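You operate a simulated robot arm through the tools that you are given. There is no shell and no other tool. Be economical: measure what you need, move in short steps, check, and stop when the job is done.

Carry out the task below with a simulated two-armed robot. There is one attempt and no reset: what you move stays moved.

Task
Clip the bundles in the green trough with the clip from the parts drawer, then let the push plate off.
Fine: the green clip; loosen the trough's thumb nut, then throw its lever back; shut the drawer; the blue clip stays. Where these are worked on the way, their far stop is far enough and under half their travel is too little: parts drawer.

The check looks at the end state, three seconds after you hand in, the way a careful person would. Anything else that was tipped, shoved, dropped, spilled or broken makes it a failure.

Robot
Two 7-joint arms with two-finger grippers on one trunk, on a base that drives. Base frame: it is fixed to the floor where the robot stands at the start and does not move with it; the origin is under the middle of the robot, x ahead of it, y to its left, z up. Lengths are in mm, angles in rad, forces in N, time in s.
The left shoulder is at the start at [78, 151, 988], the right one opposite. With the tool pointing down near the work surface each hand reaches from about 340 to 800 mm from the robot's upright axis, wherever it stands, measured 20 degrees to its own side. Places, roughly: green trough [800, -400, 1000]; lever of the green trough [700, -200, 1100]; parts drawer [600, 100, 700]; thumb nut of the green trough [600, -200, 900]. Payload 2.54 kg a hand.
The tool frame of a hand sits at the grasp point between the pads (the TCP): z along the fingers, y along the line on which they close. The tips reach 30 mm beyond it. The gripper opens to 116 mm. The gripper's body begins 95 mm behind the TCP.
Orientation is that of the tool frame in the base frame, as [roll, pitch, yaw] about the fixed x, y, z axes, in that order (R = Rz(yaw) Ry(pitch) Rx(roll)). With the fingers straight down and closing along the base's y, the tool's x points along the base's -x, its y along +y and its z along -z.

Tools
- The arms move only by the tool servo_tool. It takes "left_motion", "right_motion" or both (then of equal length, played together; a hand with none holds still); each is a list of rows, each a list of 6 numbers: the shift along the base's x, y, z in mm, then the turn, a rotation vector about the base's x, y, z in rad. In form: [[dx, dy, dz, rx, ry, rz], ...]. A call has 1 to 8 rows; each row shifts and turns the commanded pose from where the row before left it. "left_grip" and "right_grip" are, for a hand that has rows, the closure, from 0 (fully open) to 1 (shut), set as the call begins (left out, the last holds). A row lasts 0.2 s, in which the tool goes at most 50 mm and 0.15 rad; a call with a longer step from one row to the next is refused whole, and so is a gripper value outside its range. A pose out of reach is approached as far as the arm can. The call stops where the force on the tool passes 80 N (or 10 N more than at its start, if that is more) or the arm is blocked; 0.2 s more then pass. Each finger travels about 72 mm/s and halts on what it meets, pressing with about 26 N; the grip force reading is that of the motor and also rises with nothing between the fingers. The clock runs only during rows and for 0.2 s after the last one: add rows that do not move to give the fingers time. It gives the time, the measured TCP pose, the force on the tool (base axes), the opening and the grip force at its end, in the units of the frame above (readings bear some noise), with the torque about the TCP (base axes, N m) and any sound that the robot's microphone picked up.
- Cameras (640 x 400 px; columns grow to the right, rows downward): "scene" is now at [152.3, -40.2, 1110.6]; the picture's right is [-0.32, -0.95, 0.00], its down [-0.56, 0.19, -0.81] and it looks along [0.77, -0.26, -0.59] (base axes); focal length 214 px, centre (320, 200). "left" rides on the left gripper at [69, 15, -122] in its tool frame; the picture's right is [-0.21, 0.98, 0.00], its down [-0.83, -0.18, -0.53] and it looks along [-0.52, -0.11, 0.85] (tool axes); focal length 251 px, centre (320, 200). "right" rides on the right gripper at [69, -15, -122] in its tool frame; the picture's right is [0.21, 0.98, 0.00], its down [-0.83, 0.18, -0.53] and it looks along [-0.52, 0.11, 0.85] (tool axes); focal length 251 px, centre (320, 200). There is no depth. A picture from a camera that has moved, and an enlarged one, comes with that camera's place and axes in the base frame and with its lens. The place of the scene camera against the robot may be out by one fixed shift of up to 18 mm in any direction.
- snapshot(camera): a new picture of that camera. No time passes.
- move_column(by): slides the trunk up (or, below 0, down) by that many mm; the arms and the scene camera ride with it, the base frame stays. It gives what a move gives, with no picture.
- steer(legs): drives the robot by 1 to 6 legs, each [ahead, left, turn to the left] in mm, mm and rad, along the robot's own axes; the way and the turn of a leg run together, so that a leg with both is an arc; at most 1500 mm and 3.142 rad a leg. The arms and the cameras ride along, it lands a little off, and it stops where it bumps. It gives what a move gives.
- head_to(pan, tilt): turns the head with the scene camera to pan (to the left, within 1.396 rad either way) and tilt (down, from -0.506 to 1.204), counted from straight ahead of the robot. It gives what a move gives.
- inspect(camera, box): a new picture of the part [left, top, right, bottom] of that camera's present view, enlarged. No time passes.
- close_job(): hands the job in; it is judged then, once.

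Go step by step. Nothing tells you exact positions but the pictures and the camera data: compare them with the known pose of the tool, close in by small moves and look again before you grip or let go. The budget is 120 turns and 100 pictures, counting those below and the enlarged ones. Unless the task says otherwise, let go and move clear before handing in, and close with one line.

The tools are called after ">>>" by a JSON object that holds its "name" and its "arguments". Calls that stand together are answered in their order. servo_tool: Moves the arms, as the interface text tells. Its arguments: {"type":"object","properties":{"left_motion":{"type":"array","items":{"type":"array","items":{"type":"number"}}},"left_grip":{"type":"number"},"right_motion":{"type":"array","items":{"type":"array","items":{"type":"number"}}},"right_grip":{"type":"number"}},"required":[]} The other tools are called the same way: move_column (by) slides the trunk up or down; steer (legs) drives the base; head_to (pan, tilt) turns the head that bears the scene camera; snapshot (camera) takes a picture; inspect (camera, box) takes an enlarged picture of a part of a camera's view; close_job () hands the job in.

At the start:

```text
t: 0.0
left_tool_pos: [482.0, 5.8, 1001.1]
left_tcp_rot: [3.14, 0.001, -3.141]
left_contact_force: [0.6, -0.2, 0.0]
left_moment: [0.01, 0.02, 0.0]
left_opening: 115.9
left_gripper_force: 0.1
right_tool_pos: [325.1, -247.2, 1000.1]
right_tcp_rot: [-3.14, 0.001, 3.142]
right_contact_force: [-1.2, -0.4, 0.8]
right_moment: [0.04, 0.01, -0.01]
right_opening: 116.2
right_gripper_force: 0.2
trunk travel left (down, up): [-225.0, 64.0]
robot x, y, heading: [-0.1, 3.3, 0.002]
head pan, tilt: [-0.323, 0.632]
```

scene: 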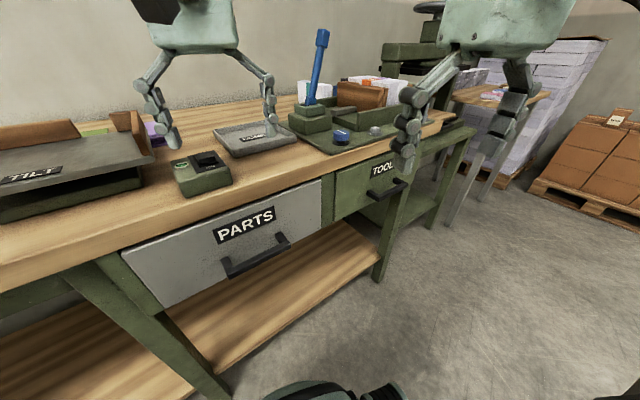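
right: 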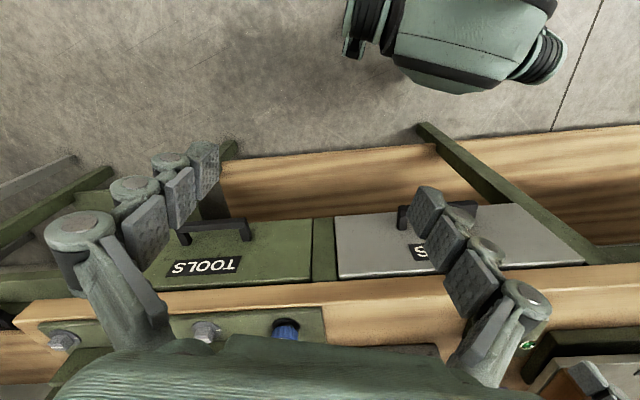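
left: 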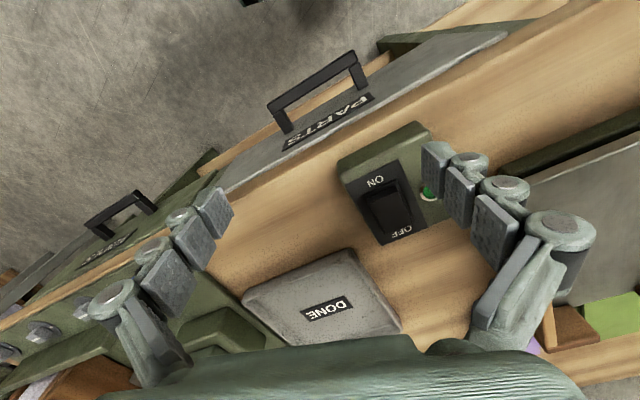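

I see the bench with the parts drawer, a switch box, a tray marked DONE and a green trough with a blue-handled lever. I'll look closer at the trough first.

>>> {"name": "inspect", "arguments": {"camera": "scene", "box": [270, 20, 470, 170]}}

>>> {"name": "inspect", "arguments": {"camera": "scene", "box": [100, 130, 420, 330]}}

```text
2.67 times, centred on (370, 95) of scene
camera zoom: at [152.3, -40.2, 1110.6], right [-0.32, -0.95, 0.0], down [-0.56, 0.19, -0.81], along [0.77, -0.26, -0.59], focal length 572 px, centre (187, 480)
```

zoom: 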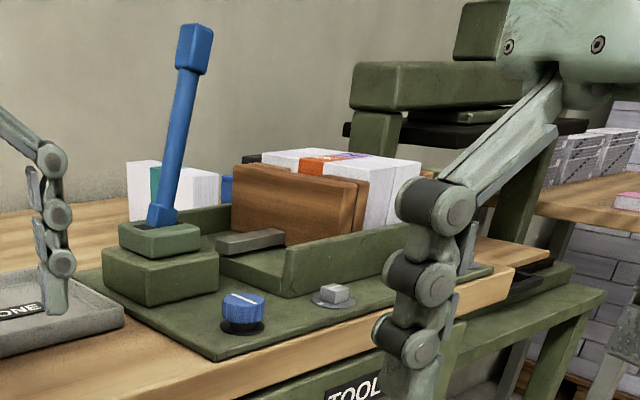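

```text
2.00 times, centred on (260, 230) of scene
camera zoom: at [152.3, -40.2, 1110.6], right [-0.32, -0.95, 0.0], down [-0.56, 0.19, -0.81], along [0.77, -0.26, -0.59], focal length 429 px, centre (440, 140)
```

zoom: 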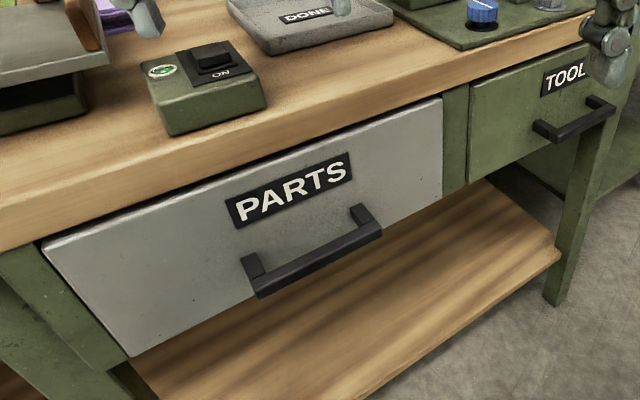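

The parts drawer handle triangulates to about [465, 0, 760], with the bench yawed about +0.29 rad. I'll move the right arm out of the view of the trough and look again.

>>> {"name": "servo_tool", "arguments": {"right_motion": [[-20, -45, 0, 0, 0, 0], [-20, -45, 0, 0, 0, 0], [-20, -45, 0, 0, 0, 0], [-20, -45, 0, 0, 0, 0], [0, 0, 0, 0, 0, 0]], "left_motion": [[-20, 30, 20, 0, 0, 0], [-20, 30, 20, 0, 0, 0], [-20, 30, 20, 0, 0, 0], [-20, 30, 20, 0, 0, 0], [0, 0, 0, 0, 0, 0]]}}

>>> {"name": "head_to", "arguments": {"pan": -0.45, "tilt": 0.55}}

>>> {"name": "snapshot", "arguments": {"camera": "scene"}}

>>> {"name": "inspect", "arguments": {"camera": "scene", "box": [230, 50, 430, 175]}}

```text
t: 1.2
left_tool_pos: [402.0, 123.9, 1077.1]
left_tcp_rot: [3.14, -0.002, -3.14]
left_contact_force: [0.4, 0.1, 0.1]
left_moment: [-0.01, 0.01, 0.0]
left_opening: 115.9
left_gripper_force: 0.0
right_tool_pos: [247.6, -423.0, 1002.1]
right_tcp_rot: [-3.141, 0.0, -3.141]
right_contact_force: [0.0, -0.1, 0.4]
right_moment: [0.03, -0.03, 0.02]
right_opening: 115.9
right_gripper_force: 0.1
trunk travel left (down, up): [-225.0, 64.0]
robot x, y, heading: [1.9, -1.9, -0.002]
head pan, tilt: [-0.323, 0.632]
```

```text
t: 1.9
left_tool_pos: [401.3, 124.0, 1077.5]
left_tcp_rot: [3.141, 0.0, -3.141]
left_contact_force: [-0.1, -0.7, -0.2]
left_moment: [0.01, 0.03, 0.0]
left_opening: 116.0
left_gripper_force: 0.1
right_tool_pos: [246.5, -424.4, 1003.0]
right_tcp_rot: [3.142, -0.001, 3.142]
right_contact_force: [0.5, -0.3, -0.4]
right_moment: [0.0, 0.03, -0.01]
right_opening: 116.0
right_gripper_force: 0.1
trunk travel left (down, up): [-225.0, 64.0]
robot x, y, heading: [-1.3, 0.3, -0.003]
head pan, tilt: [-0.45, 0.55]
```

```text
94 pictures are left
camera scene: at [150.3, -51.5, 1117.9], right [-0.43, -0.9, 0.0], down [-0.47, 0.23, -0.85], along [0.77, -0.37, -0.52], focal length 214 px, centre (320, 200)
```

scene: 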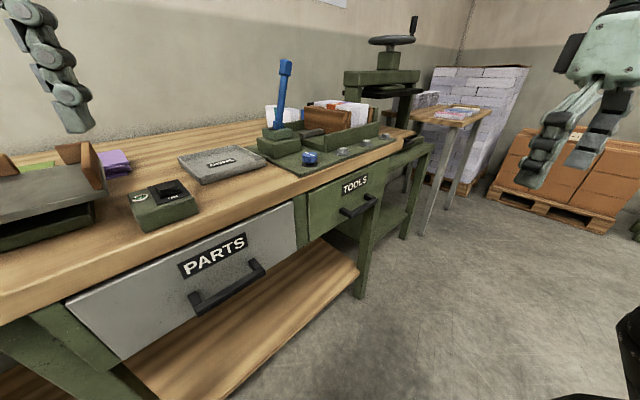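

```text
3.20 times, centred on (330, 112) of scene
camera zoom: at [150.3, -51.5, 1117.9], right [-0.43, -0.9, 0.0], down [-0.47, 0.23, -0.85], along [0.77, -0.37, -0.52], focal length 686 px, centre (288, 480)
```

zoom: 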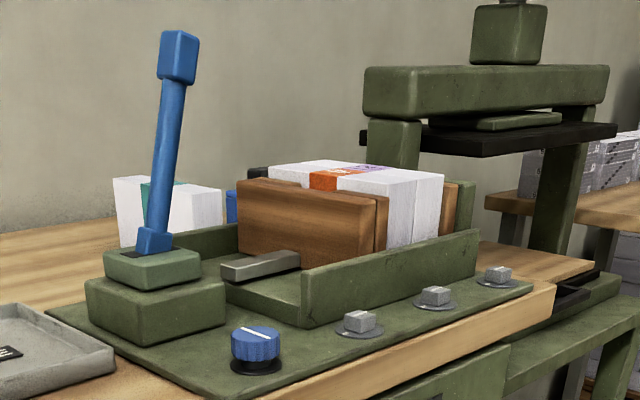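

The trough layout is clear: brown push plate, bundles, blue thumb nut and the lever at its left end. I'll back up and square the robot to the bench so that the drawer can be opened.

>>> {"name": "steer", "arguments": {"legs": [[-150, 0, 0], [0, 0, 0.286]]}}

>>> {"name": "head_to", "arguments": {"pan": -0.2, "tilt": 0.65}}

>>> {"name": "snapshot", "arguments": {"camera": "scene"}}

```text
t: 4.2
left_tool_pos: [201.6, 234.2, 1077.7]
left_tcp_rot: [3.14, 0.0, -2.852]
left_contact_force: [-0.9, 0.9, 0.1]
left_moment: [-0.05, 0.01, -0.01]
left_opening: 115.9
left_gripper_force: 0.1
right_tool_pos: [209.9, -335.3, 1002.0]
right_tcp_rot: [-3.141, 0.001, -2.852]
right_contact_force: [0.2, 0.2, -0.1]
right_moment: [0.02, 0.02, 0.04]
right_opening: 116.1
right_gripper_force: 0.1
trunk travel left (down, up): [-225.0, 64.0]
robot x, y, heading: [-149.7, -0.2, 0.289]
head pan, tilt: [-0.45, 0.55]
```

```text
t: 5.0
left_tool_pos: [201.8, 234.3, 1078.6]
left_tcp_rot: [-3.141, -0.001, -2.853]
left_contact_force: [0.3, 0.1, 0.0]
left_moment: [0.02, 0.0, -0.04]
left_opening: 116.1
left_gripper_force: 0.0
right_tool_pos: [210.5, -335.2, 1002.7]
right_tcp_rot: [3.141, 0.0, -2.851]
right_contact_force: [-0.3, 0.2, 0.2]
right_moment: [-0.03, 0.03, -0.02]
right_opening: 116.2
right_gripper_force: 0.0
trunk travel left (down, up): [-225.0, 64.0]
robot x, y, heading: [-147.5, -1.4, 0.29]
head pan, tilt: [-0.201, 0.649]
```

```text
92 pictures are left
camera scene: at [5.1, 14.6, 1109.1], right [0.09, -1.0, 0.0], down [-0.6, -0.05, -0.8], along [0.79, 0.07, -0.6], focal length 214 px, centre (320, 200)
```

scene: 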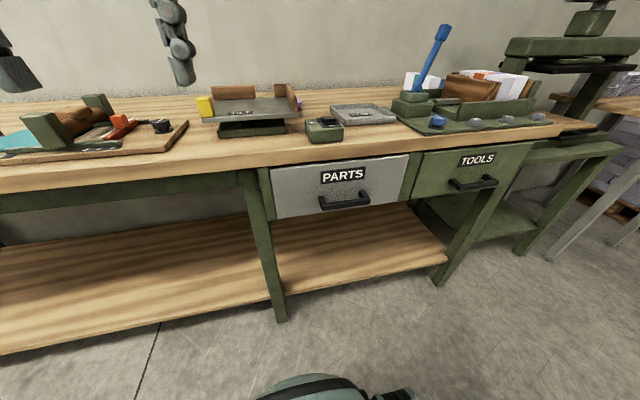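

The bench is now square ahead, with the handle near [463, -12, 762]. I'll turn the right hand so it approaches the handle from the front, fingers closing vertically.

>>> {"name": "servo_tool", "arguments": {"right_motion": [[10, 20, -5, 0, 0, -0.15], [10, 20, -5, 0, 0, -0.15], [10, 20, -5, 0, 0, -0.15], [10, 20, -5, 0, 0, -0.15], [10, 20, -5, 0, 0, -0.15], [10, 20, -5, 0, 0, -0.15], [10, 20, -5, 0, 0, -0.15], [0, 0, 0, 0, 0, -0.15]], "right_grip": 0.3}}

>>> {"name": "servo_tool", "arguments": {"right_motion": [[0, 20, -10, 0, 0, -0.124], [0, 20, -10, 0, 0, -0.124], [0, 20, -10, 0, 0, -0.123], [0, 20, -10, 0.0414, -0.144, 0], [0, 20, -10, 0.0414, -0.144, 0], [0, 20, -10, 0.0414, -0.144, 0], [0, 20, -10, 0.0414, -0.144, 0], [0, 9, -10, 0.0414, -0.144, 0]]}}

>>> {"name": "servo_tool", "arguments": {"right_motion": [[10, 0, -10, 0.0276, -0.096, 0], [10, 0, -10, 0.0276, -0.096, 0], [20, 0, -9, 0, 0, 0], [25, 0, -10, 0, 0, 0], [0, 0, 0, 0, 0, 0]]}}

>>> {"name": "snapshot", "arguments": {"camera": "right"}}

>>> {"name": "snapshot", "arguments": {"camera": "scene"}}

```text
t: 6.8
left_tool_pos: [202.0, 233.0, 1077.8]
left_tcp_rot: [3.141, 0.0, -2.852]
left_contact_force: [0.2, -0.3, -1.1]
left_moment: [0.02, 0.0, 0.03]
left_opening: 116.1
left_gripper_force: 0.0
right_tool_pos: [280.1, -195.9, 968.1]
right_tcp_rot: [3.141, -0.001, 2.231]
right_contact_force: [-0.3, 0.6, 0.2]
right_moment: [0.01, 0.02, -0.01]
right_opening: 81.3
right_gripper_force: 0.2
trunk travel left (down, up): [-225.0, 64.0]
robot x, y, heading: [-144.9, 3.3, 0.292]
head pan, tilt: [-0.201, 0.649]
```

```text
t: 8.6
left_tool_pos: [203.0, 233.3, 1076.2]
left_tcp_rot: [3.141, -0.001, -2.853]
left_contact_force: [0.0, 0.9, -0.3]
left_moment: [0.03, 0.07, 0.01]
left_opening: 115.8
left_gripper_force: 0.0
right_tool_pos: [334.5, -13.5, 918.5]
right_tcp_rot: [2.395, 0.007, 1.859]
right_contact_force: [0.8, -0.5, 1.0]
right_moment: [0.03, 0.03, 0.0]
right_opening: 81.2
right_gripper_force: 0.0
right hand out of reach, approached as far as the arm can: row 6, 7, 8
trunk travel left (down, up): [-225.0, 64.0]
robot x, y, heading: [-150.9, -1.7, 0.293]
head pan, tilt: [-0.201, 0.649]
```

```text
t: 9.8
left_tool_pos: [200.7, 235.1, 1077.8]
left_tcp_rot: [3.141, -0.001, -2.851]
left_contact_force: [0.5, 0.2, -0.7]
left_moment: [-0.01, -0.01, 0.02]
left_opening: 115.9
left_gripper_force: 0.1
right_tool_pos: [422.3, -0.0, 888.4]
right_tcp_rot: [2.193, 0.009, 1.857]
right_contact_force: [-0.1, 0.6, 0.0]
right_moment: [-0.02, -0.01, 0.0]
right_opening: 81.2
right_gripper_force: 0.0
right hand out of reach, approached as far as the arm can: row 1, 2
trunk travel left (down, up): [-225.0, 64.0]
robot x, y, heading: [-145.7, 0.7, 0.291]
head pan, tilt: [-0.201, 0.649]
```

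```text
91 pictures are left
camera right: at [299.4, 36.3, 946.3], right [0.48, 0.37, 0.79], down [-0.08, -0.88, 0.47], along [0.87, -0.29, -0.39], focal length 251 px, centre (320, 200)
```

right: 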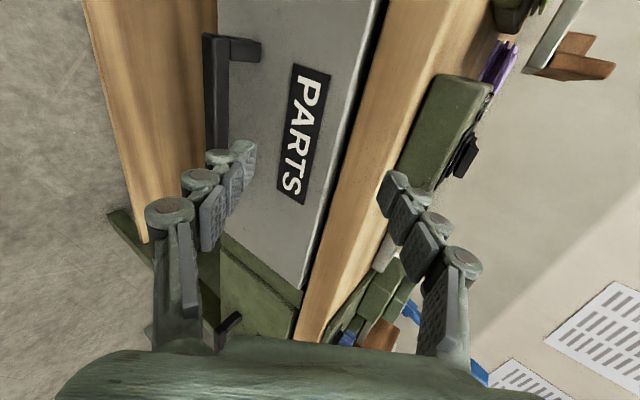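

```text
90 pictures are left
camera scene: at [5.0, 14.7, 1109.1], right [0.09, -1.0, 0.0], down [-0.6, -0.05, -0.8], along [0.79, 0.07, -0.6], focal length 214 px, centre (320, 200)
```

scene: 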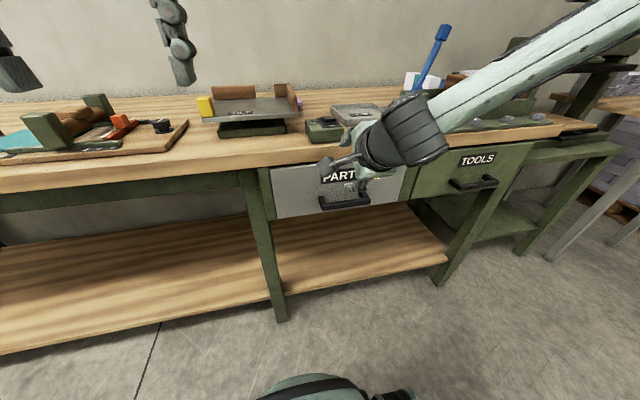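

The hand is tilted as I want, about 35° below level, but too close and too high. I'll back it off and lower it in front of the handle, then look again.

>>> {"name": "servo_tool", "arguments": {"right_motion": [[-30, -5, 0, 0, 0, 0], [-30, -5, 0, 0, 0, 0], [-20, -5, -15, 0, 0, 0], [0, -5, -25, 0, 0, 0], [0, 0, -25, 0, 0, 0], [0, 0, 0, 0, 0, 0]]}}

>>> {"name": "snapshot", "arguments": {"camera": "right"}}

```text
t: 11.2
left_tool_pos: [201.3, 233.9, 1077.1]
left_tcp_rot: [3.14, 0.0, -2.851]
left_contact_force: [-0.1, -0.3, -0.1]
left_moment: [0.02, -0.01, 0.01]
left_opening: 116.1
left_gripper_force: 0.0
right_tool_pos: [382.8, 3.5, 829.5]
right_tcp_rot: [2.194, 0.008, 1.859]
right_contact_force: [-0.2, -0.1, -0.1]
right_moment: [0.0, 0.02, -0.02]
right_opening: 81.3
right_gripper_force: 0.0
right hand out of reach, approached as far as the arm can: row 2, 3
trunk travel left (down, up): [-225.0, 64.0]
robot x, y, heading: [-144.0, -1.4, 0.287]
head pan, tilt: [-0.201, 0.649]
```

```text
89 pictures are left
camera right: at [261.1, 39.8, 887.2], right [0.48, 0.37, 0.79], down [-0.08, -0.88, 0.47], along [0.87, -0.29, -0.4], focal length 251 px, centre (320, 200)
```

right: 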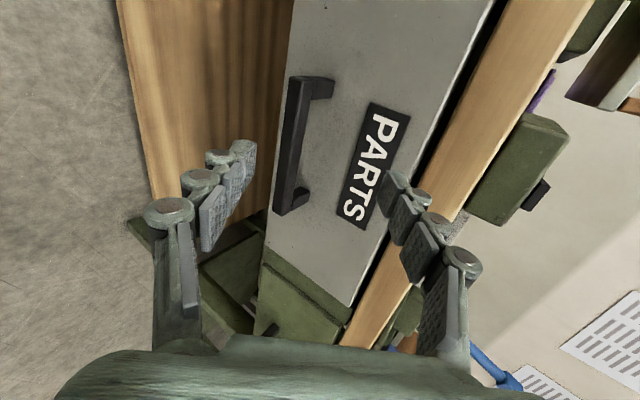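

From two wrist views I place the bar centre near [460, -5, 750]. I'll narrow the fingers and move to about 60 mm in front of it along the tool axis.

>>> {"name": "servo_tool", "arguments": {"right_motion": [[0, -11, -22, 0, 0, 0], [0, -11, -22, 0, 0, 0], [15, 0, 0, 0, 0, 0], [15, 0, 0, 0, 0, 0], [0, 0, 0, 0, 0, 0]], "right_grip": 0.55}}

>>> {"name": "snapshot", "arguments": {"camera": "right"}}

>>> {"name": "snapshot", "arguments": {"camera": "scene"}}

```text
t: 12.4
left_tool_pos: [201.3, 232.7, 1077.9]
left_tcp_rot: [3.141, 0.0, -2.852]
left_contact_force: [0.9, -0.3, -0.2]
left_moment: [-0.01, 0.01, 0.03]
left_opening: 116.1
left_gripper_force: 0.0
right_tool_pos: [416.3, -18.1, 786.3]
right_tcp_rot: [2.193, 0.009, 1.857]
right_contact_force: [-0.8, 0.1, 0.4]
right_moment: [0.01, -0.05, 0.01]
right_opening: 52.0
right_gripper_force: 0.0
right hand out of reach, approached as far as the arm can: row 1
trunk travel left (down, up): [-225.0, 64.0]
robot x, y, heading: [-147.3, 4.5, 0.288]
head pan, tilt: [-0.201, 0.649]
```

```text
88 pictures are left
camera right: at [293.0, 17.6, 843.3], right [0.48, 0.37, 0.79], down [-0.08, -0.88, 0.47], along [0.87, -0.29, -0.4], focal length 251 px, centre (320, 200)
```

right: 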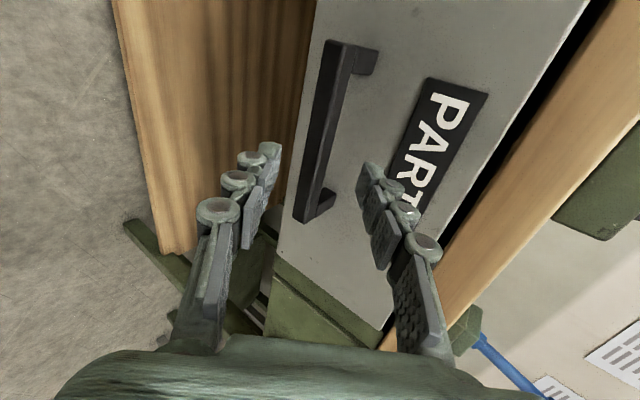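

```text
87 pictures are left
camera scene: at [5.0, 14.6, 1109.1], right [0.09, -1.0, 0.0], down [-0.6, -0.05, -0.8], along [0.79, 0.07, -0.6], focal length 214 px, centre (320, 200)
```

scene: 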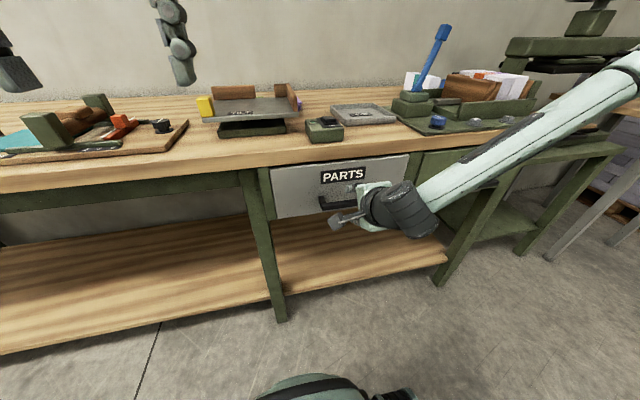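

The bar lies between the finger planes, and its left end comes out at [437, 59, 744]. I'll advance so the bar is between the pads, then close.

>>> {"name": "servo_tool", "arguments": {"right_motion": [[8, 2, -11, 0, 0, 0], [10, 3, -9, 0, 0, 0], [10, 3, -9, 0, 0, 0], [10, 3, -8, 0, 0, 0], [0, 0, 0, 0, 0, 0]]}}

>>> {"name": "snapshot", "arguments": {"camera": "right"}}

```text
t: 13.6
left_tool_pos: [202.0, 233.1, 1076.9]
left_tcp_rot: [3.141, -0.001, -2.852]
left_contact_force: [0.1, 0.5, -0.1]
left_moment: [0.04, 0.0, -0.02]
left_opening: 115.8
left_gripper_force: 0.1
right_tool_pos: [452.0, -7.7, 748.2]
right_tcp_rot: [2.194, 0.009, 1.857]
right_contact_force: [-0.4, -0.3, 0.6]
right_moment: [0.01, -0.02, 0.01]
right_opening: 52.5
right_gripper_force: 0.1
trunk travel left (down, up): [-225.0, 64.0]
robot x, y, heading: [-146.6, 1.4, 0.292]
head pan, tilt: [-0.201, 0.649]
```

```text
86 pictures are left
camera right: at [330.5, 27.8, 806.3], right [0.48, 0.37, 0.79], down [-0.08, -0.88, 0.47], along [0.87, -0.29, -0.4], focal length 251 px, centre (320, 200)
```

right: 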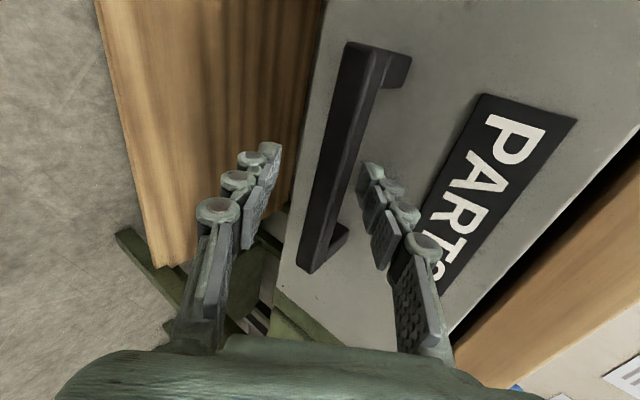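

The bar now sits between the pads, level with the TCP. I'll close the grip and check the opening.

>>> {"name": "servo_tool", "arguments": {"right_motion": [[0, 0, 0, 0, 0, 0], [0, 0, 0, 0, 0, 0], [0, 0, 0, 0, 0, 0], [0, 0, 0, 0, 0, 0]], "right_grip": 1}}

>>> {"name": "snapshot", "arguments": {"camera": "right"}}

```text
t: 14.6
left_tool_pos: [201.2, 233.5, 1078.5]
left_tcp_rot: [3.142, 0.003, -2.851]
left_contact_force: [-0.5, -0.2, -0.7]
left_moment: [0.02, -0.01, 0.01]
left_opening: 116.2
left_gripper_force: 0.1
right_tool_pos: [452.6, -6.9, 750.2]
right_tcp_rot: [2.187, 0.008, 1.858]
right_contact_force: [1.4, -3.2, 15.7]
right_moment: [-0.02, -0.06, 0.59]
right_opening: 18.0
right_gripper_force: 42.0
trunk travel left (down, up): [-225.0, 64.0]
robot x, y, heading: [-145.9, 0.9, 0.287]
head pan, tilt: [-0.201, 0.649]
```

```text
85 pictures are left
camera right: at [330.5, 27.9, 808.2], right [0.48, 0.37, 0.79], down [-0.09, -0.88, 0.46], along [0.87, -0.29, -0.39], focal length 251 px, centre (320, 200)
```

right: 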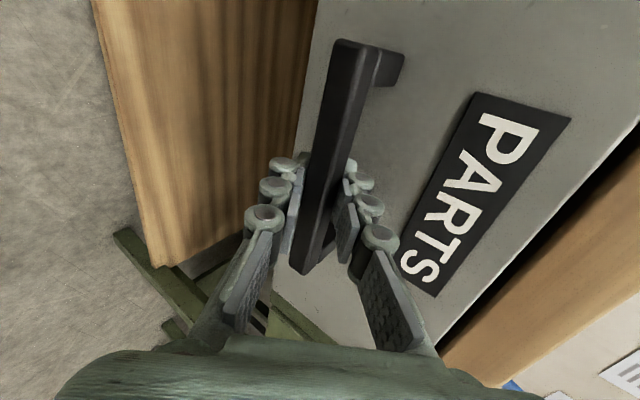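

The bar is gripped at 18 mm. I'll pull the drawer by backing the base a little, then check forces.

>>> {"name": "steer", "arguments": {"legs": [[-100, 0, 0]]}}

>>> {"name": "snapshot", "arguments": {"camera": "scene"}}

```text
t: 15.8
left_tool_pos: [138.5, 219.4, 1076.7]
left_tcp_rot: [3.141, -0.002, -2.848]
left_contact_force: [-0.4, 0.6, -0.1]
left_moment: [0.0, 0.02, 0.01]
left_opening: 116.0
left_gripper_force: 0.1
right_tool_pos: [396.1, -25.7, 750.6]
right_tcp_rot: [2.182, 0.013, 1.848]
right_contact_force: [0.8, -0.8, -1.1]
right_moment: [0.22, -0.15, 0.33]
right_opening: 17.8
right_gripper_force: 42.0
trunk travel left (down, up): [-225.0, 64.0]
robot x, y, heading: [-206.7, -22.1, 0.292]
head pan, tilt: [-0.201, 0.649]
stopped in leg 1: the robot was blocked; the commanded pose is now the measured one
```

```text
84 pictures are left
camera scene: at [-55.8, -2.1, 1108.9], right [0.09, -1.0, 0.0], down [-0.6, -0.06, -0.8], along [0.79, 0.07, -0.6], focal length 214 px, centre (320, 200)
```

scene: 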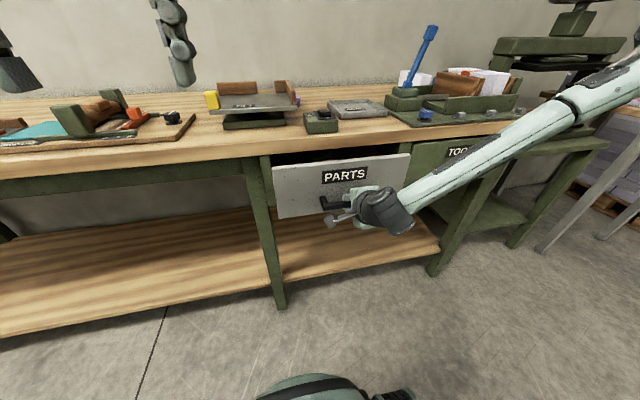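

The drawer opened by 60 mm, moving along (-0.95, -0.32), and then the base halted. I'll carry on with the arm to feel the force.

>>> {"name": "servo_tool", "arguments": {"right_motion": [[-9.5, -3.1, 0, 0, 0, 0], [-9.5, -3.1, 0, 0, 0, 0], [-9.5, -3.1, 0, 0, 0, 0], [-9.5, -3.1, 0, 0, 0, 0], [0, 0, 0, 0, 0, 0]]}}

```text
t: 17.0
left_tool_pos: [139.5, 217.5, 1077.4]
left_tcp_rot: [-3.142, -0.001, -2.848]
left_contact_force: [0.1, 0.0, -0.7]
left_moment: [-0.01, 0.01, 0.04]
left_opening: 116.0
left_gripper_force: 0.1
right_tool_pos: [359.6, -37.9, 749.8]
right_tcp_rot: [2.183, 0.012, 1.85]
right_contact_force: [-0.8, 1.0, 0.4]
right_moment: [0.23, -0.16, 0.45]
right_opening: 17.9
right_gripper_force: 41.6
trunk travel left (down, up): [-225.0, 64.0]
robot x, y, heading: [-206.6, -18.6, 0.296]
head pan, tilt: [-0.201, 0.649]
```

That moves freely. I'll keep pulling slowly with the arm.

>>> {"name": "servo_tool", "arguments": {"right_motion": [[-9.5, -3.1, 0, 0, 0, 0], [-9.5, -3.1, 0, 0, 0, 0], [-9.5, -3.1, 0, 0, 0, 0], [-9.5, -3.1, 0, 0, 0, 0], [-9.5, -3.1, 0, 0, 0, 0], [-9.5, -3.1, 0, 0, 0, 0], [-9.5, -3.1, 0, 0, 0, 0], [0, 0, 0, 0, 0, 0]]}}

>>> {"name": "snapshot", "arguments": {"camera": "scene"}}

```text
t: 18.8
left_tool_pos: [141.7, 215.9, 1077.3]
left_tcp_rot: [3.137, -0.001, -2.848]
left_contact_force: [-0.1, 0.6, 0.4]
left_moment: [-0.03, -0.01, 0.0]
left_opening: 116.0
left_gripper_force: 0.1
right_tool_pos: [320.6, -49.4, 750.2]
right_tcp_rot: [2.188, 0.018, 1.832]
right_contact_force: [15.0, -45.3, -4.9]
right_moment: [0.65, 0.11, 0.99]
right_opening: 18.0
right_gripper_force: 41.7
right hand out of reach, approached as far as the arm can: row 4, 5, 6, 7
trunk travel left (down, up): [-225.0, 64.0]
robot x, y, heading: [-206.0, -16.2, 0.289]
head pan, tilt: [-0.201, 0.649]
```

```text
83 pictures are left
camera scene: at [-54.5, -5.3, 1109.0], right [0.09, -1.0, 0.0], down [-0.6, -0.05, -0.8], along [0.79, 0.07, -0.61], focal length 214 px, centre (320, 200)
```

scene: 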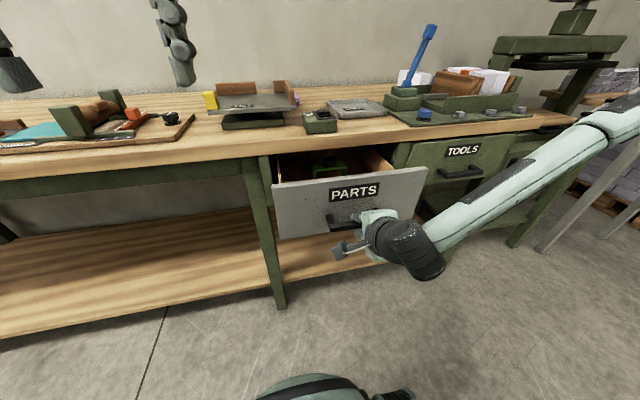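

The drawer is out about 140 mm and the green clip is visible. The arm is at its limit, so I'll back the base up.

>>> {"name": "steer", "arguments": {"legs": [[-60, 0, 0]]}}

```text
t: 19.5
left_tool_pos: [139.8, 219.4, 1077.2]
left_tcp_rot: [3.14, -0.001, -2.847]
left_contact_force: [0.3, -0.3, -0.2]
left_moment: [0.02, 0.01, -0.01]
left_opening: 115.9
left_gripper_force: 0.1
right_tool_pos: [321.1, -49.2, 750.0]
right_tcp_rot: [2.189, 0.025, 1.825]
right_contact_force: [0.7, -2.9, -2.7]
right_moment: [0.55, 0.0, 0.67]
right_opening: 18.1
right_gripper_force: 41.7
trunk travel left (down, up): [-225.0, 64.0]
robot x, y, heading: [-209.8, -18.9, 0.293]
head pan, tilt: [-0.201, 0.649]
stopped in leg 1: the robot was blocked; the commanded pose is now the measured one
```

>>> {"name": "steer", "arguments": {"legs": [[-60, 0, 0]]}}

```text
t: 20.2
left_tool_pos: [139.2, 217.6, 1077.5]
left_tcp_rot: [3.141, -0.002, -2.846]
left_contact_force: [0.4, -0.2, 0.4]
left_moment: [0.03, -0.02, -0.02]
left_opening: 115.8
left_gripper_force: 0.1
right_tool_pos: [320.3, -49.8, 750.8]
right_tcp_rot: [2.19, 0.026, 1.826]
right_contact_force: [1.3, -2.4, -1.3]
right_moment: [0.46, -0.1, 0.4]
right_opening: 18.2
right_gripper_force: 42.8
trunk travel left (down, up): [-225.0, 64.0]
robot x, y, heading: [-210.4, -16.1, 0.295]
head pan, tilt: [-0.201, 0.649]
stopped in leg 1: the robot was blocked; the commanded pose is now the measured one
```

The base won't back further, so either something is behind me or the drawer is at its stop. I'll open the fingers and try backing off without the handle.

>>> {"name": "servo_tool", "arguments": {"right_motion": [[0, 0, 0, 0, 0, 0], [0, 0, 0, 0, 0, 0], [0, 0, 0, 0, 0, 0]], "right_grip": 0.55}}

>>> {"name": "steer", "arguments": {"legs": [[-60, 0, 0]]}}

>>> {"name": "snapshot", "arguments": {"camera": "scene"}}

```text
t: 21.0
left_tool_pos: [139.9, 218.5, 1077.7]
left_tcp_rot: [-3.14, -0.002, -2.844]
left_contact_force: [-0.2, 0.3, -1.0]
left_moment: [0.0, 0.0, -0.01]
left_opening: 116.1
left_gripper_force: 0.0
right_tool_pos: [319.8, -49.7, 749.7]
right_tcp_rot: [2.187, 0.027, 1.826]
right_contact_force: [-0.4, 0.1, -0.3]
right_moment: [-0.01, 0.0, 0.02]
right_opening: 51.9
right_gripper_force: 0.0
trunk travel left (down, up): [-225.0, 64.0]
robot x, y, heading: [-208.0, -16.8, 0.294]
head pan, tilt: [-0.201, 0.649]
```

```text
t: 21.9
left_tool_pos: [137.5, 222.2, 1077.7]
left_tcp_rot: [3.14, -0.003, -2.84]
left_contact_force: [0.0, -0.1, 0.1]
left_moment: [-0.01, 0.02, -0.01]
left_opening: 116.0
left_gripper_force: 0.0
right_tool_pos: [320.8, -46.8, 750.2]
right_tcp_rot: [2.189, 0.027, 1.828]
right_contact_force: [0.7, 0.5, -1.5]
right_moment: [0.01, 0.03, 0.0]
right_opening: 52.4
right_gripper_force: 0.2
trunk travel left (down, up): [-225.0, 64.0]
robot x, y, heading: [-212.0, -10.7, 0.298]
head pan, tilt: [-0.201, 0.649]
stopped in leg 1: the robot was blocked; the commanded pose is now the measured one
```

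```text
82 pictures are left
camera scene: at [-57.2, 0.1, 1109.1], right [0.1, -1.0, 0.0], down [-0.6, -0.06, -0.8], along [0.79, 0.08, -0.6], focal length 214 px, centre (320, 200)
```

scene: 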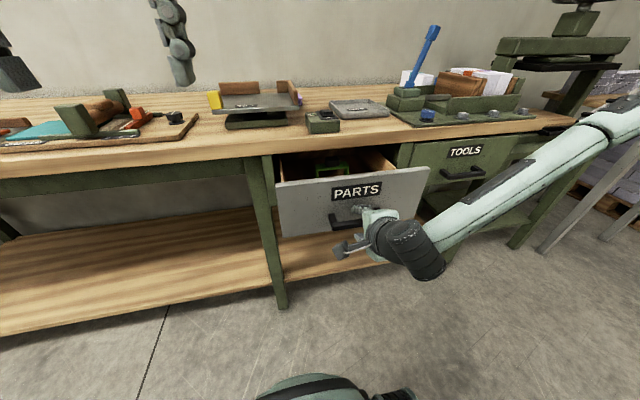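

Something behind the robot blocks it, so I won't press further. I'll slide the open fingers sideways off the bar end, then raise the hand and point it straight down over the drawer to look in.

>>> {"name": "servo_tool", "arguments": {"right_motion": [[7, -21, 0, 0, 0, 0], [7, -21, 0, 0, 0, 0], [7, -21, 0, 0, 0, 0], [7, -21, 0, 0, 0, 0], [7, -21, 0, 0, 0, 0], [0, 0, 0, 0, 0, 0]]}}

>>> {"name": "snapshot", "arguments": {"camera": "right"}}

```text
t: 23.3
left_tool_pos: [136.3, 221.0, 1078.8]
left_tcp_rot: [-3.141, -0.001, -2.842]
left_contact_force: [0.4, 0.0, 0.0]
left_moment: [-0.01, 0.0, 0.01]
left_opening: 116.3
left_gripper_force: 0.1
right_tool_pos: [323.3, -55.8, 750.8]
right_tcp_rot: [2.189, 0.031, 1.828]
right_contact_force: [0.2, 0.4, 0.5]
right_moment: [0.0, -0.02, 0.01]
right_opening: 52.2
right_gripper_force: 0.0
right hand out of reach, approached as far as the arm can: row 1, 2, 3, 4, 5
trunk travel left (down, up): [-225.0, 64.0]
robot x, y, heading: [-209.8, -16.5, 0.297]
head pan, tilt: [-0.201, 0.649]
```

```text
81 pictures are left
camera right: at [201.5, -15.5, 807.9], right [0.49, 0.37, 0.79], down [-0.11, -0.87, 0.48], along [0.87, -0.32, -0.38], focal length 251 px, centre (320, 200)
```

right: 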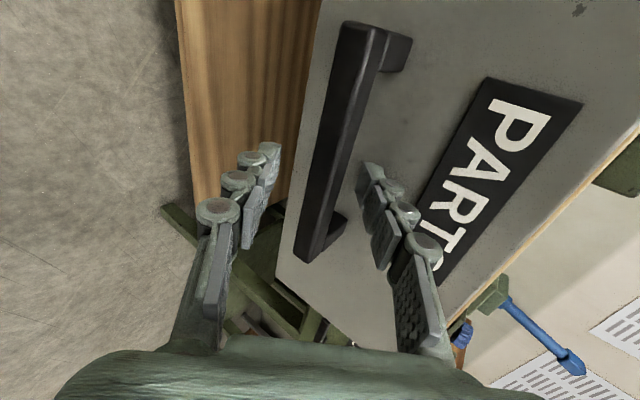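

The arm can't go right from here, so I'll slide off the left end of the bar instead.

>>> {"name": "servo_tool", "arguments": {"right_motion": [[-7, 21, 0, 0, 0, 0], [-7, 21, 0, 0, 0, 0], [-7, 21, 0, 0, 0, 0], [-7, 21, 0, 0, 0, 0], [-7, 21, 0, 0, 0, 0], [-7, 21, 0, 0, 0, 0], [0, 0, 0, 0, 0, 0]]}}

>>> {"name": "snapshot", "arguments": {"camera": "right"}}

```text
t: 24.9
left_tool_pos: [139.6, 221.3, 1075.8]
left_tcp_rot: [3.139, -0.004, -2.842]
left_contact_force: [-0.1, -0.1, -0.1]
left_moment: [0.0, 0.01, 0.0]
left_opening: 116.2
left_gripper_force: 0.1
right_tool_pos: [306.1, 20.5, 783.2]
right_tcp_rot: [2.198, 0.027, 1.828]
right_contact_force: [2.4, -2.5, -25.6]
right_moment: [-0.01, 0.02, -0.05]
right_opening: 62.8
right_gripper_force: 8.1
right hand out of reach, approached as far as the arm can: row 3, 4, 5, 6
trunk travel left (down, up): [-225.0, 64.0]
robot x, y, heading: [-208.7, -18.4, 0.294]
head pan, tilt: [-0.201, 0.649]
```

```text
80 pictures are left
camera right: at [185.2, 59.6, 840.0], right [0.49, 0.38, 0.78], down [-0.11, -0.87, 0.48], along [0.86, -0.32, -0.39], focal length 251 px, centre (320, 200)
```

right: 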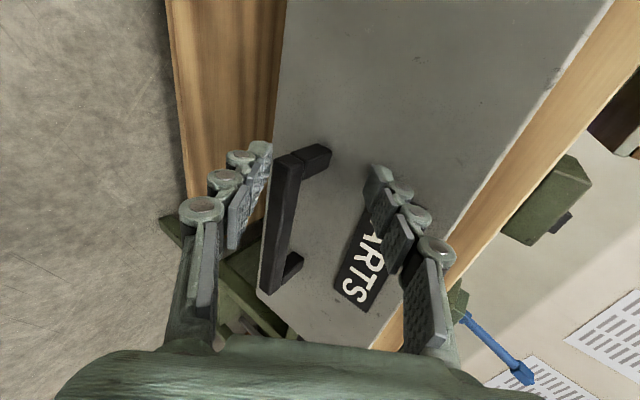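

The hand rode up against the underside of the bar, already near its left end. I'll carry the hand clear to the left by sliding the base instead.

>>> {"name": "steer", "arguments": {"legs": [[0, 60, 0]]}}

>>> {"name": "snapshot", "arguments": {"camera": "right"}}

```text
t: 26.1
left_tool_pos: [119.1, 278.9, 1078.4]
left_tcp_rot: [-3.141, -0.001, -2.841]
left_contact_force: [-0.4, 1.1, -0.5]
left_moment: [0.02, 0.02, 0.0]
left_opening: 115.9
left_gripper_force: 0.0
right_tool_pos: [289.7, 77.6, 786.0]
right_tcp_rot: [2.188, 0.029, 1.83]
right_contact_force: [0.0, 0.7, 0.3]
right_moment: [0.02, 0.02, -0.02]
right_opening: 52.2
right_gripper_force: 0.0
trunk travel left (down, up): [-225.0, 64.0]
robot x, y, heading: [-224.5, 39.6, 0.301]
head pan, tilt: [-0.201, 0.649]
```

```text
79 pictures are left
camera right: at [166.7, 117.5, 842.9], right [0.49, 0.37, 0.79], down [-0.11, -0.87, 0.48], along [0.87, -0.32, -0.38], focal length 251 px, centre (320, 200)
```

right: 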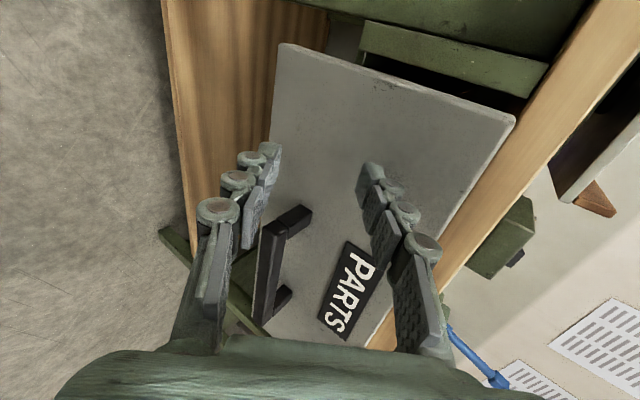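

The hand is clear of the handle. I'll raise it and turn it straight down over the open drawer.

>>> {"name": "servo_tool", "arguments": {"right_motion": [[0, 0, 35, 0, 0, 0], [0, 0, 35, 0, 0, 0], [0, 0, 35, 0, 0, 0], [0, 0, 35, 0, 0, 0], [0, 0, 20, -0.043, 0.129, 0], [0, 0, 20, -0.043, 0.129, 0], [0, 0, 0, -0.043, 0.129, 0], [0, 0, 0, -0.043, 0.129, 0]]}}

>>> {"name": "servo_tool", "arguments": {"right_motion": [[0, 0, 0, -0.043, 0.129, 0], [0, 0, 0, -0.043, 0.129, 0], [0, 0, 0, -0.043, 0.129, 0], [10, -5, 0, 0, 0, 0], [10, -5, 0, 0, 0, 0], [0, 0, 0, 0, 0, 0]], "right_grip": 0.4}}

>>> {"name": "snapshot", "arguments": {"camera": "right"}}

>>> {"name": "snapshot", "arguments": {"camera": "scene"}}

```text
t: 27.9
left_tool_pos: [121.6, 278.6, 1076.7]
left_tcp_rot: [3.14, -0.001, -2.838]
left_contact_force: [0.8, 0.1, 0.0]
left_moment: [-0.01, 0.0, -0.03]
left_opening: 115.9
left_gripper_force: 0.0
right_tool_pos: [290.3, 77.7, 964.0]
right_tcp_rot: [2.733, 0.054, 1.856]
right_contact_force: [-0.1, 0.7, -0.5]
right_moment: [0.05, 0.01, 0.0]
right_opening: 52.1
right_gripper_force: 0.2
trunk travel left (down, up): [-225.0, 64.0]
robot x, y, heading: [-226.1, 39.5, 0.299]
head pan, tilt: [-0.201, 0.649]
```

```text
t: 29.3
left_tool_pos: [120.2, 279.4, 1078.2]
left_tcp_rot: [3.141, -0.002, -2.839]
left_contact_force: [0.6, 0.0, 0.0]
left_moment: [0.0, 0.01, -0.02]
left_opening: 115.9
left_gripper_force: 0.1
right_tool_pos: [307.5, 67.0, 966.5]
right_tcp_rot: [3.14, 0.065, 1.88]
right_contact_force: [-1.1, 0.2, 0.2]
right_moment: [-0.02, 0.04, 0.03]
right_opening: 69.5
right_gripper_force: 0.1
trunk travel left (down, up): [-225.0, 64.0]
robot x, y, heading: [-229.5, 38.8, 0.301]
head pan, tilt: [-0.201, 0.649]
```

```text
78 pictures are left
camera right: at [270.4, 135.1, 1082.9], right [0.87, 0.5, -0.01], down [0.41, -0.7, 0.59], along [0.28, -0.51, -0.81], focal length 251 px, centre (320, 200)
```

right: 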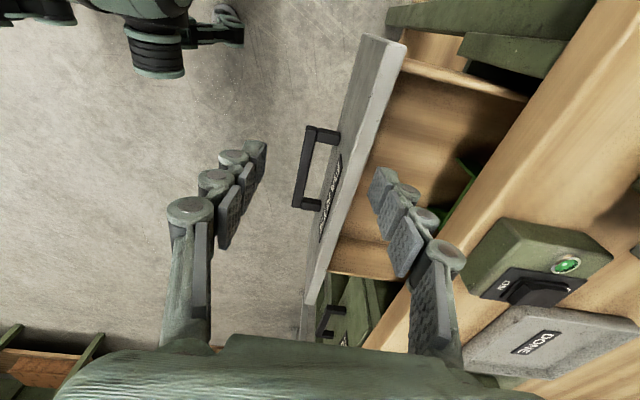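

```text
77 pictures are left
camera scene: at [-74.7, 56.9, 1109.1], right [0.1, -1.0, 0.0], down [-0.6, -0.06, -0.8], along [0.79, 0.08, -0.6], focal length 214 px, centre (320, 200)
```

scene: 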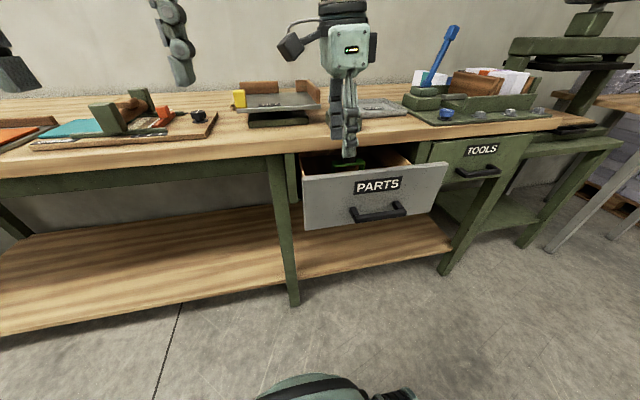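

The clips are still under the bench top, so the drawer must come out further. I'll grip the top edge of the front panel from above with the hand pointing down; first I hover over it.

>>> {"name": "servo_tool", "arguments": {"right_motion": [[20, -9, -15, 0.062, 0.02, 0], [20, -9, -15, 0, 0, 0], [20, -9, -15, 0, 0, 0], [5, -1, -20, 0, 0, 0], [0, 0, -20, 0, 0, 0], [0, 0, 0, 0, 0, 0]], "right_grip": 0.4}}

>>> {"name": "snapshot", "arguments": {"camera": "right"}}

```text
t: 30.7
left_tool_pos: [118.7, 279.4, 1078.4]
left_tcp_rot: [-3.141, -0.002, -2.84]
left_contact_force: [0.5, 0.1, -0.6]
left_moment: [0.0, -0.01, -0.02]
left_opening: 116.0
left_gripper_force: 0.0
right_tool_pos: [372.6, 39.1, 880.5]
right_tcp_rot: [3.139, -0.001, 1.881]
right_contact_force: [0.0, -0.4, -0.3]
right_moment: [0.03, 0.01, 0.01]
right_opening: 69.7
right_gripper_force: 0.0
trunk travel left (down, up): [-225.0, 64.0]
robot x, y, heading: [-225.8, 37.3, 0.301]
head pan, tilt: [-0.201, 0.649]
```

```text
76 pictures are left
camera right: at [338.1, 100.2, 1003.6], right [0.87, 0.5, 0.0], down [0.42, -0.73, 0.53], along [0.27, -0.46, -0.85], focal length 251 px, centre (320, 200)
```

right: 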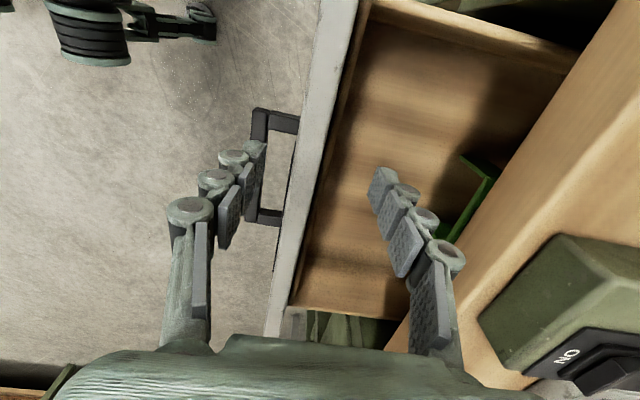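

The panel's top edge lies between the fingers, and the drawer is out about 120 mm. I'll come down over it and look.

>>> {"name": "servo_tool", "arguments": {"right_motion": [[-3, -1, -15, 0, 0, 0], [0, 0, -15, 0, 0, 0], [0, 0, -15, 0, 0, 0], [0, 0, -15, 0, 0, 0], [0, 0, 0, 0, 0, 0]]}}

>>> {"name": "snapshot", "arguments": {"camera": "right"}}

>>> {"name": "inspect", "arguments": {"camera": "scene", "box": [290, 120, 450, 230]}}

```text
t: 31.9
left_tool_pos: [119.3, 278.8, 1077.7]
left_tcp_rot: [3.141, -0.002, -2.841]
left_contact_force: [-0.3, 0.1, 0.6]
left_moment: [-0.01, 0.01, -0.01]
left_opening: 116.0
left_gripper_force: 0.0
right_tool_pos: [370.6, 39.2, 820.6]
right_tcp_rot: [3.14, 0.0, 1.879]
right_contact_force: [0.2, -0.3, 0.0]
right_moment: [0.0, 0.01, -0.02]
right_opening: 69.7
right_gripper_force: 0.1
trunk travel left (down, up): [-225.0, 64.0]
robot x, y, heading: [-226.5, 41.9, 0.296]
head pan, tilt: [-0.201, 0.649]
```

```text
75 pictures are left
camera right: at [336.0, 99.7, 943.1], right [0.87, 0.5, 0.0], down [0.42, -0.73, 0.53], along [0.27, -0.46, -0.85], focal length 251 px, centre (320, 200)
```

right: 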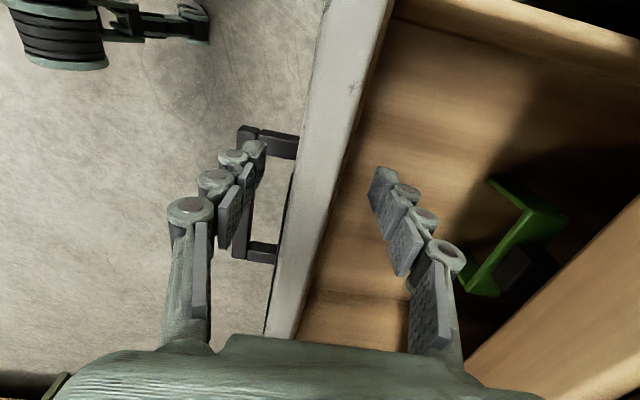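

```text
3.64 times, centred on (370, 175) of scene
camera zoom: at [-74.7, 56.8, 1109.1], right [0.1, -1.0, 0.0], down [-0.6, -0.06, -0.8], along [0.79, 0.08, -0.6], focal length 780 px, centre (138, 291)
```

zoom: 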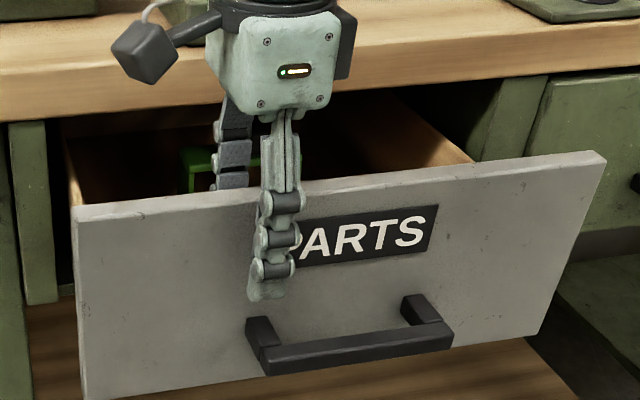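

The fingers straddle the panel. I'll close and pull outward along the bench's normal.

>>> {"name": "servo_tool", "arguments": {"right_motion": [[0, 0, -5, 0, 0, 0], [0, 0, 0, 0, 0, 0], [0, 0, 0, 0, 0, 0], [0, 0, 0, 0, 0, 0]], "right_grip": 1}}

>>> {"name": "servo_tool", "arguments": {"right_motion": [[-9.5, -3.1, 0, 0, 0, 0], [-9.5, -3.1, 0, 0, 0, 0], [-9.5, -3.1, 0, 0, 0, 0], [-9.5, -3.1, 0, 0, 0, 0], [-9.5, -3.1, 0, 0, 0, 0], [-9.5, -3.1, 0, 0, 0, 0], [0, 0, 0, 0, 0, 0]]}}

```text
t: 32.9
left_tool_pos: [118.5, 278.6, 1077.5]
left_tcp_rot: [-3.141, -0.002, -2.838]
left_contact_force: [0.0, 0.2, 0.5]
left_moment: [-0.03, -0.02, -0.01]
left_opening: 115.9
left_gripper_force: 0.0
right_tool_pos: [370.7, 38.3, 815.0]
right_tcp_rot: [3.14, 0.001, 1.88]
right_contact_force: [0.5, -0.6, 0.7]
right_moment: [0.03, 0.05, 0.04]
right_opening: 31.2
right_gripper_force: 45.3
trunk travel left (down, up): [-225.0, 64.0]
robot x, y, heading: [-226.2, 41.4, 0.296]
head pan, tilt: [-0.201, 0.649]
```

```text
t: 34.5
left_tool_pos: [119.2, 278.1, 1078.4]
left_tcp_rot: [3.141, -0.002, -2.84]
left_contact_force: [0.3, 0.2, 0.4]
left_moment: [0.03, 0.01, 0.0]
left_opening: 115.9
left_gripper_force: 0.1
right_tool_pos: [313.9, 21.2, 815.4]
right_tcp_rot: [3.141, -0.002, 1.879]
right_contact_force: [-0.7, 0.5, -2.8]
right_moment: [-0.29, -0.28, -0.05]
right_opening: 31.5
right_gripper_force: 45.2
trunk travel left (down, up): [-225.0, 64.0]
robot x, y, heading: [-228.7, 41.3, 0.303]
head pan, tilt: [-0.201, 0.649]
```

It moves freely, about 180 mm out now. Continuing.

>>> {"name": "servo_tool", "arguments": {"right_motion": [[-9.5, -3.1, 0, 0, 0, 0], [-9.5, -3.1, 0, 0, 0, 0], [-9.5, -3.1, 0, 0, 0, 0], [-9.5, -3.1, 0, 0, 0, 0], [-9.5, -3.1, 0, 0, 0, 0], [-9.5, -3.1, 0, 0, 0, 0], [-9.5, -3.1, 0, 0, 0, 0], [0, 0, 0, 0, 0, 0]]}}

>>> {"name": "snapshot", "arguments": {"camera": "right"}}

>>> {"name": "snapshot", "arguments": {"camera": "scene"}}

```text
t: 36.3
left_tool_pos: [118.7, 280.2, 1077.0]
left_tcp_rot: [3.14, -0.001, -2.84]
left_contact_force: [0.3, 0.2, 0.2]
left_moment: [0.0, -0.02, 0.0]
left_opening: 116.0
left_gripper_force: 0.1
right_tool_pos: [247.4, 0.2, 816.7]
right_tcp_rot: [3.138, -0.002, 1.879]
right_contact_force: [-4.4, 10.5, 8.8]
right_moment: [1.24, 0.23, 0.18]
right_opening: 31.4
right_gripper_force: 45.3
trunk travel left (down, up): [-225.0, 64.0]
robot x, y, heading: [-227.7, 37.7, 0.298]
head pan, tilt: [-0.201, 0.649]
```

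```text
73 pictures are left
camera right: at [213.1, 59.8, 938.8], right [0.87, 0.5, 0.0], down [0.42, -0.73, 0.53], along [0.27, -0.46, -0.85], focal length 251 px, centre (320, 200)
```

right: 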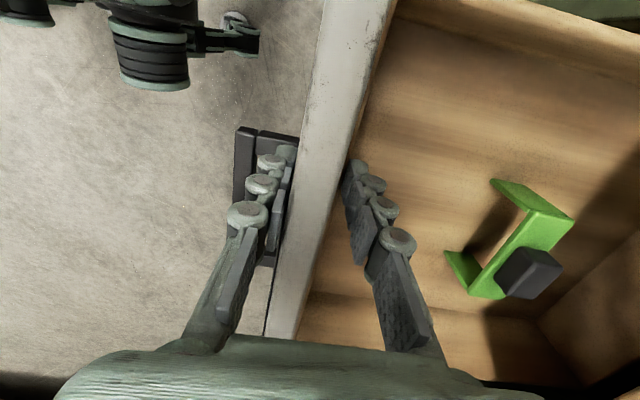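

```text
72 pictures are left
camera scene: at [-75.5, 57.5, 1109.3], right [0.1, -1.0, 0.0], down [-0.6, -0.06, -0.8], along [0.79, 0.08, -0.6], focal length 214 px, centre (320, 200)
```

scene: 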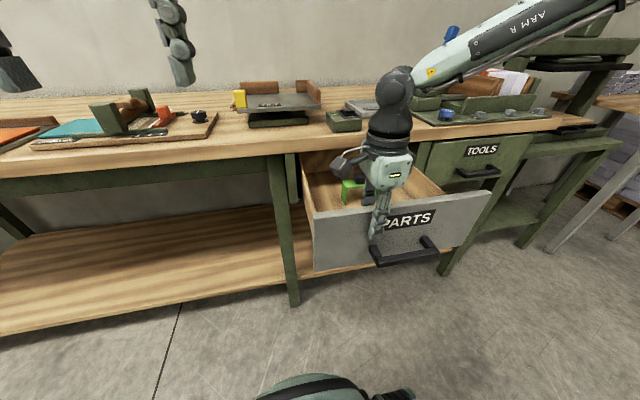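

The drawer is out about 250 mm and the green clip is in full view, a U-shape with a black knob. I'll try a little more pull to find the far stop.

>>> {"name": "servo_tool", "arguments": {"right_motion": [[-9.5, -3.1, 0, 0, 0, 0], [-9.5, -3.1, 0, 0, 0, 0], [-9.5, -3.1, 0, 0, 0, 0], [0, 0, 0, 0, 0, 0]]}}

```text
t: 37.3
left_tool_pos: [119.7, 280.1, 1078.7]
left_tcp_rot: [-3.14, 0.0, -2.84]
left_contact_force: [0.1, 0.5, 0.0]
left_moment: [0.02, 0.04, -0.01]
left_opening: 116.1
left_gripper_force: 0.0
right_tool_pos: [221.5, -10.3, 817.5]
right_tcp_rot: [3.137, 0.0, 1.88]
right_contact_force: [-7.0, 19.1, 16.7]
right_moment: [0.14, 0.1, -0.17]
right_opening: 31.2
right_gripper_force: 44.4
trunk travel left (down, up): [-225.0, 64.0]
robot x, y, heading: [-229.3, 43.0, 0.298]
head pan, tilt: [-0.201, 0.649]
```

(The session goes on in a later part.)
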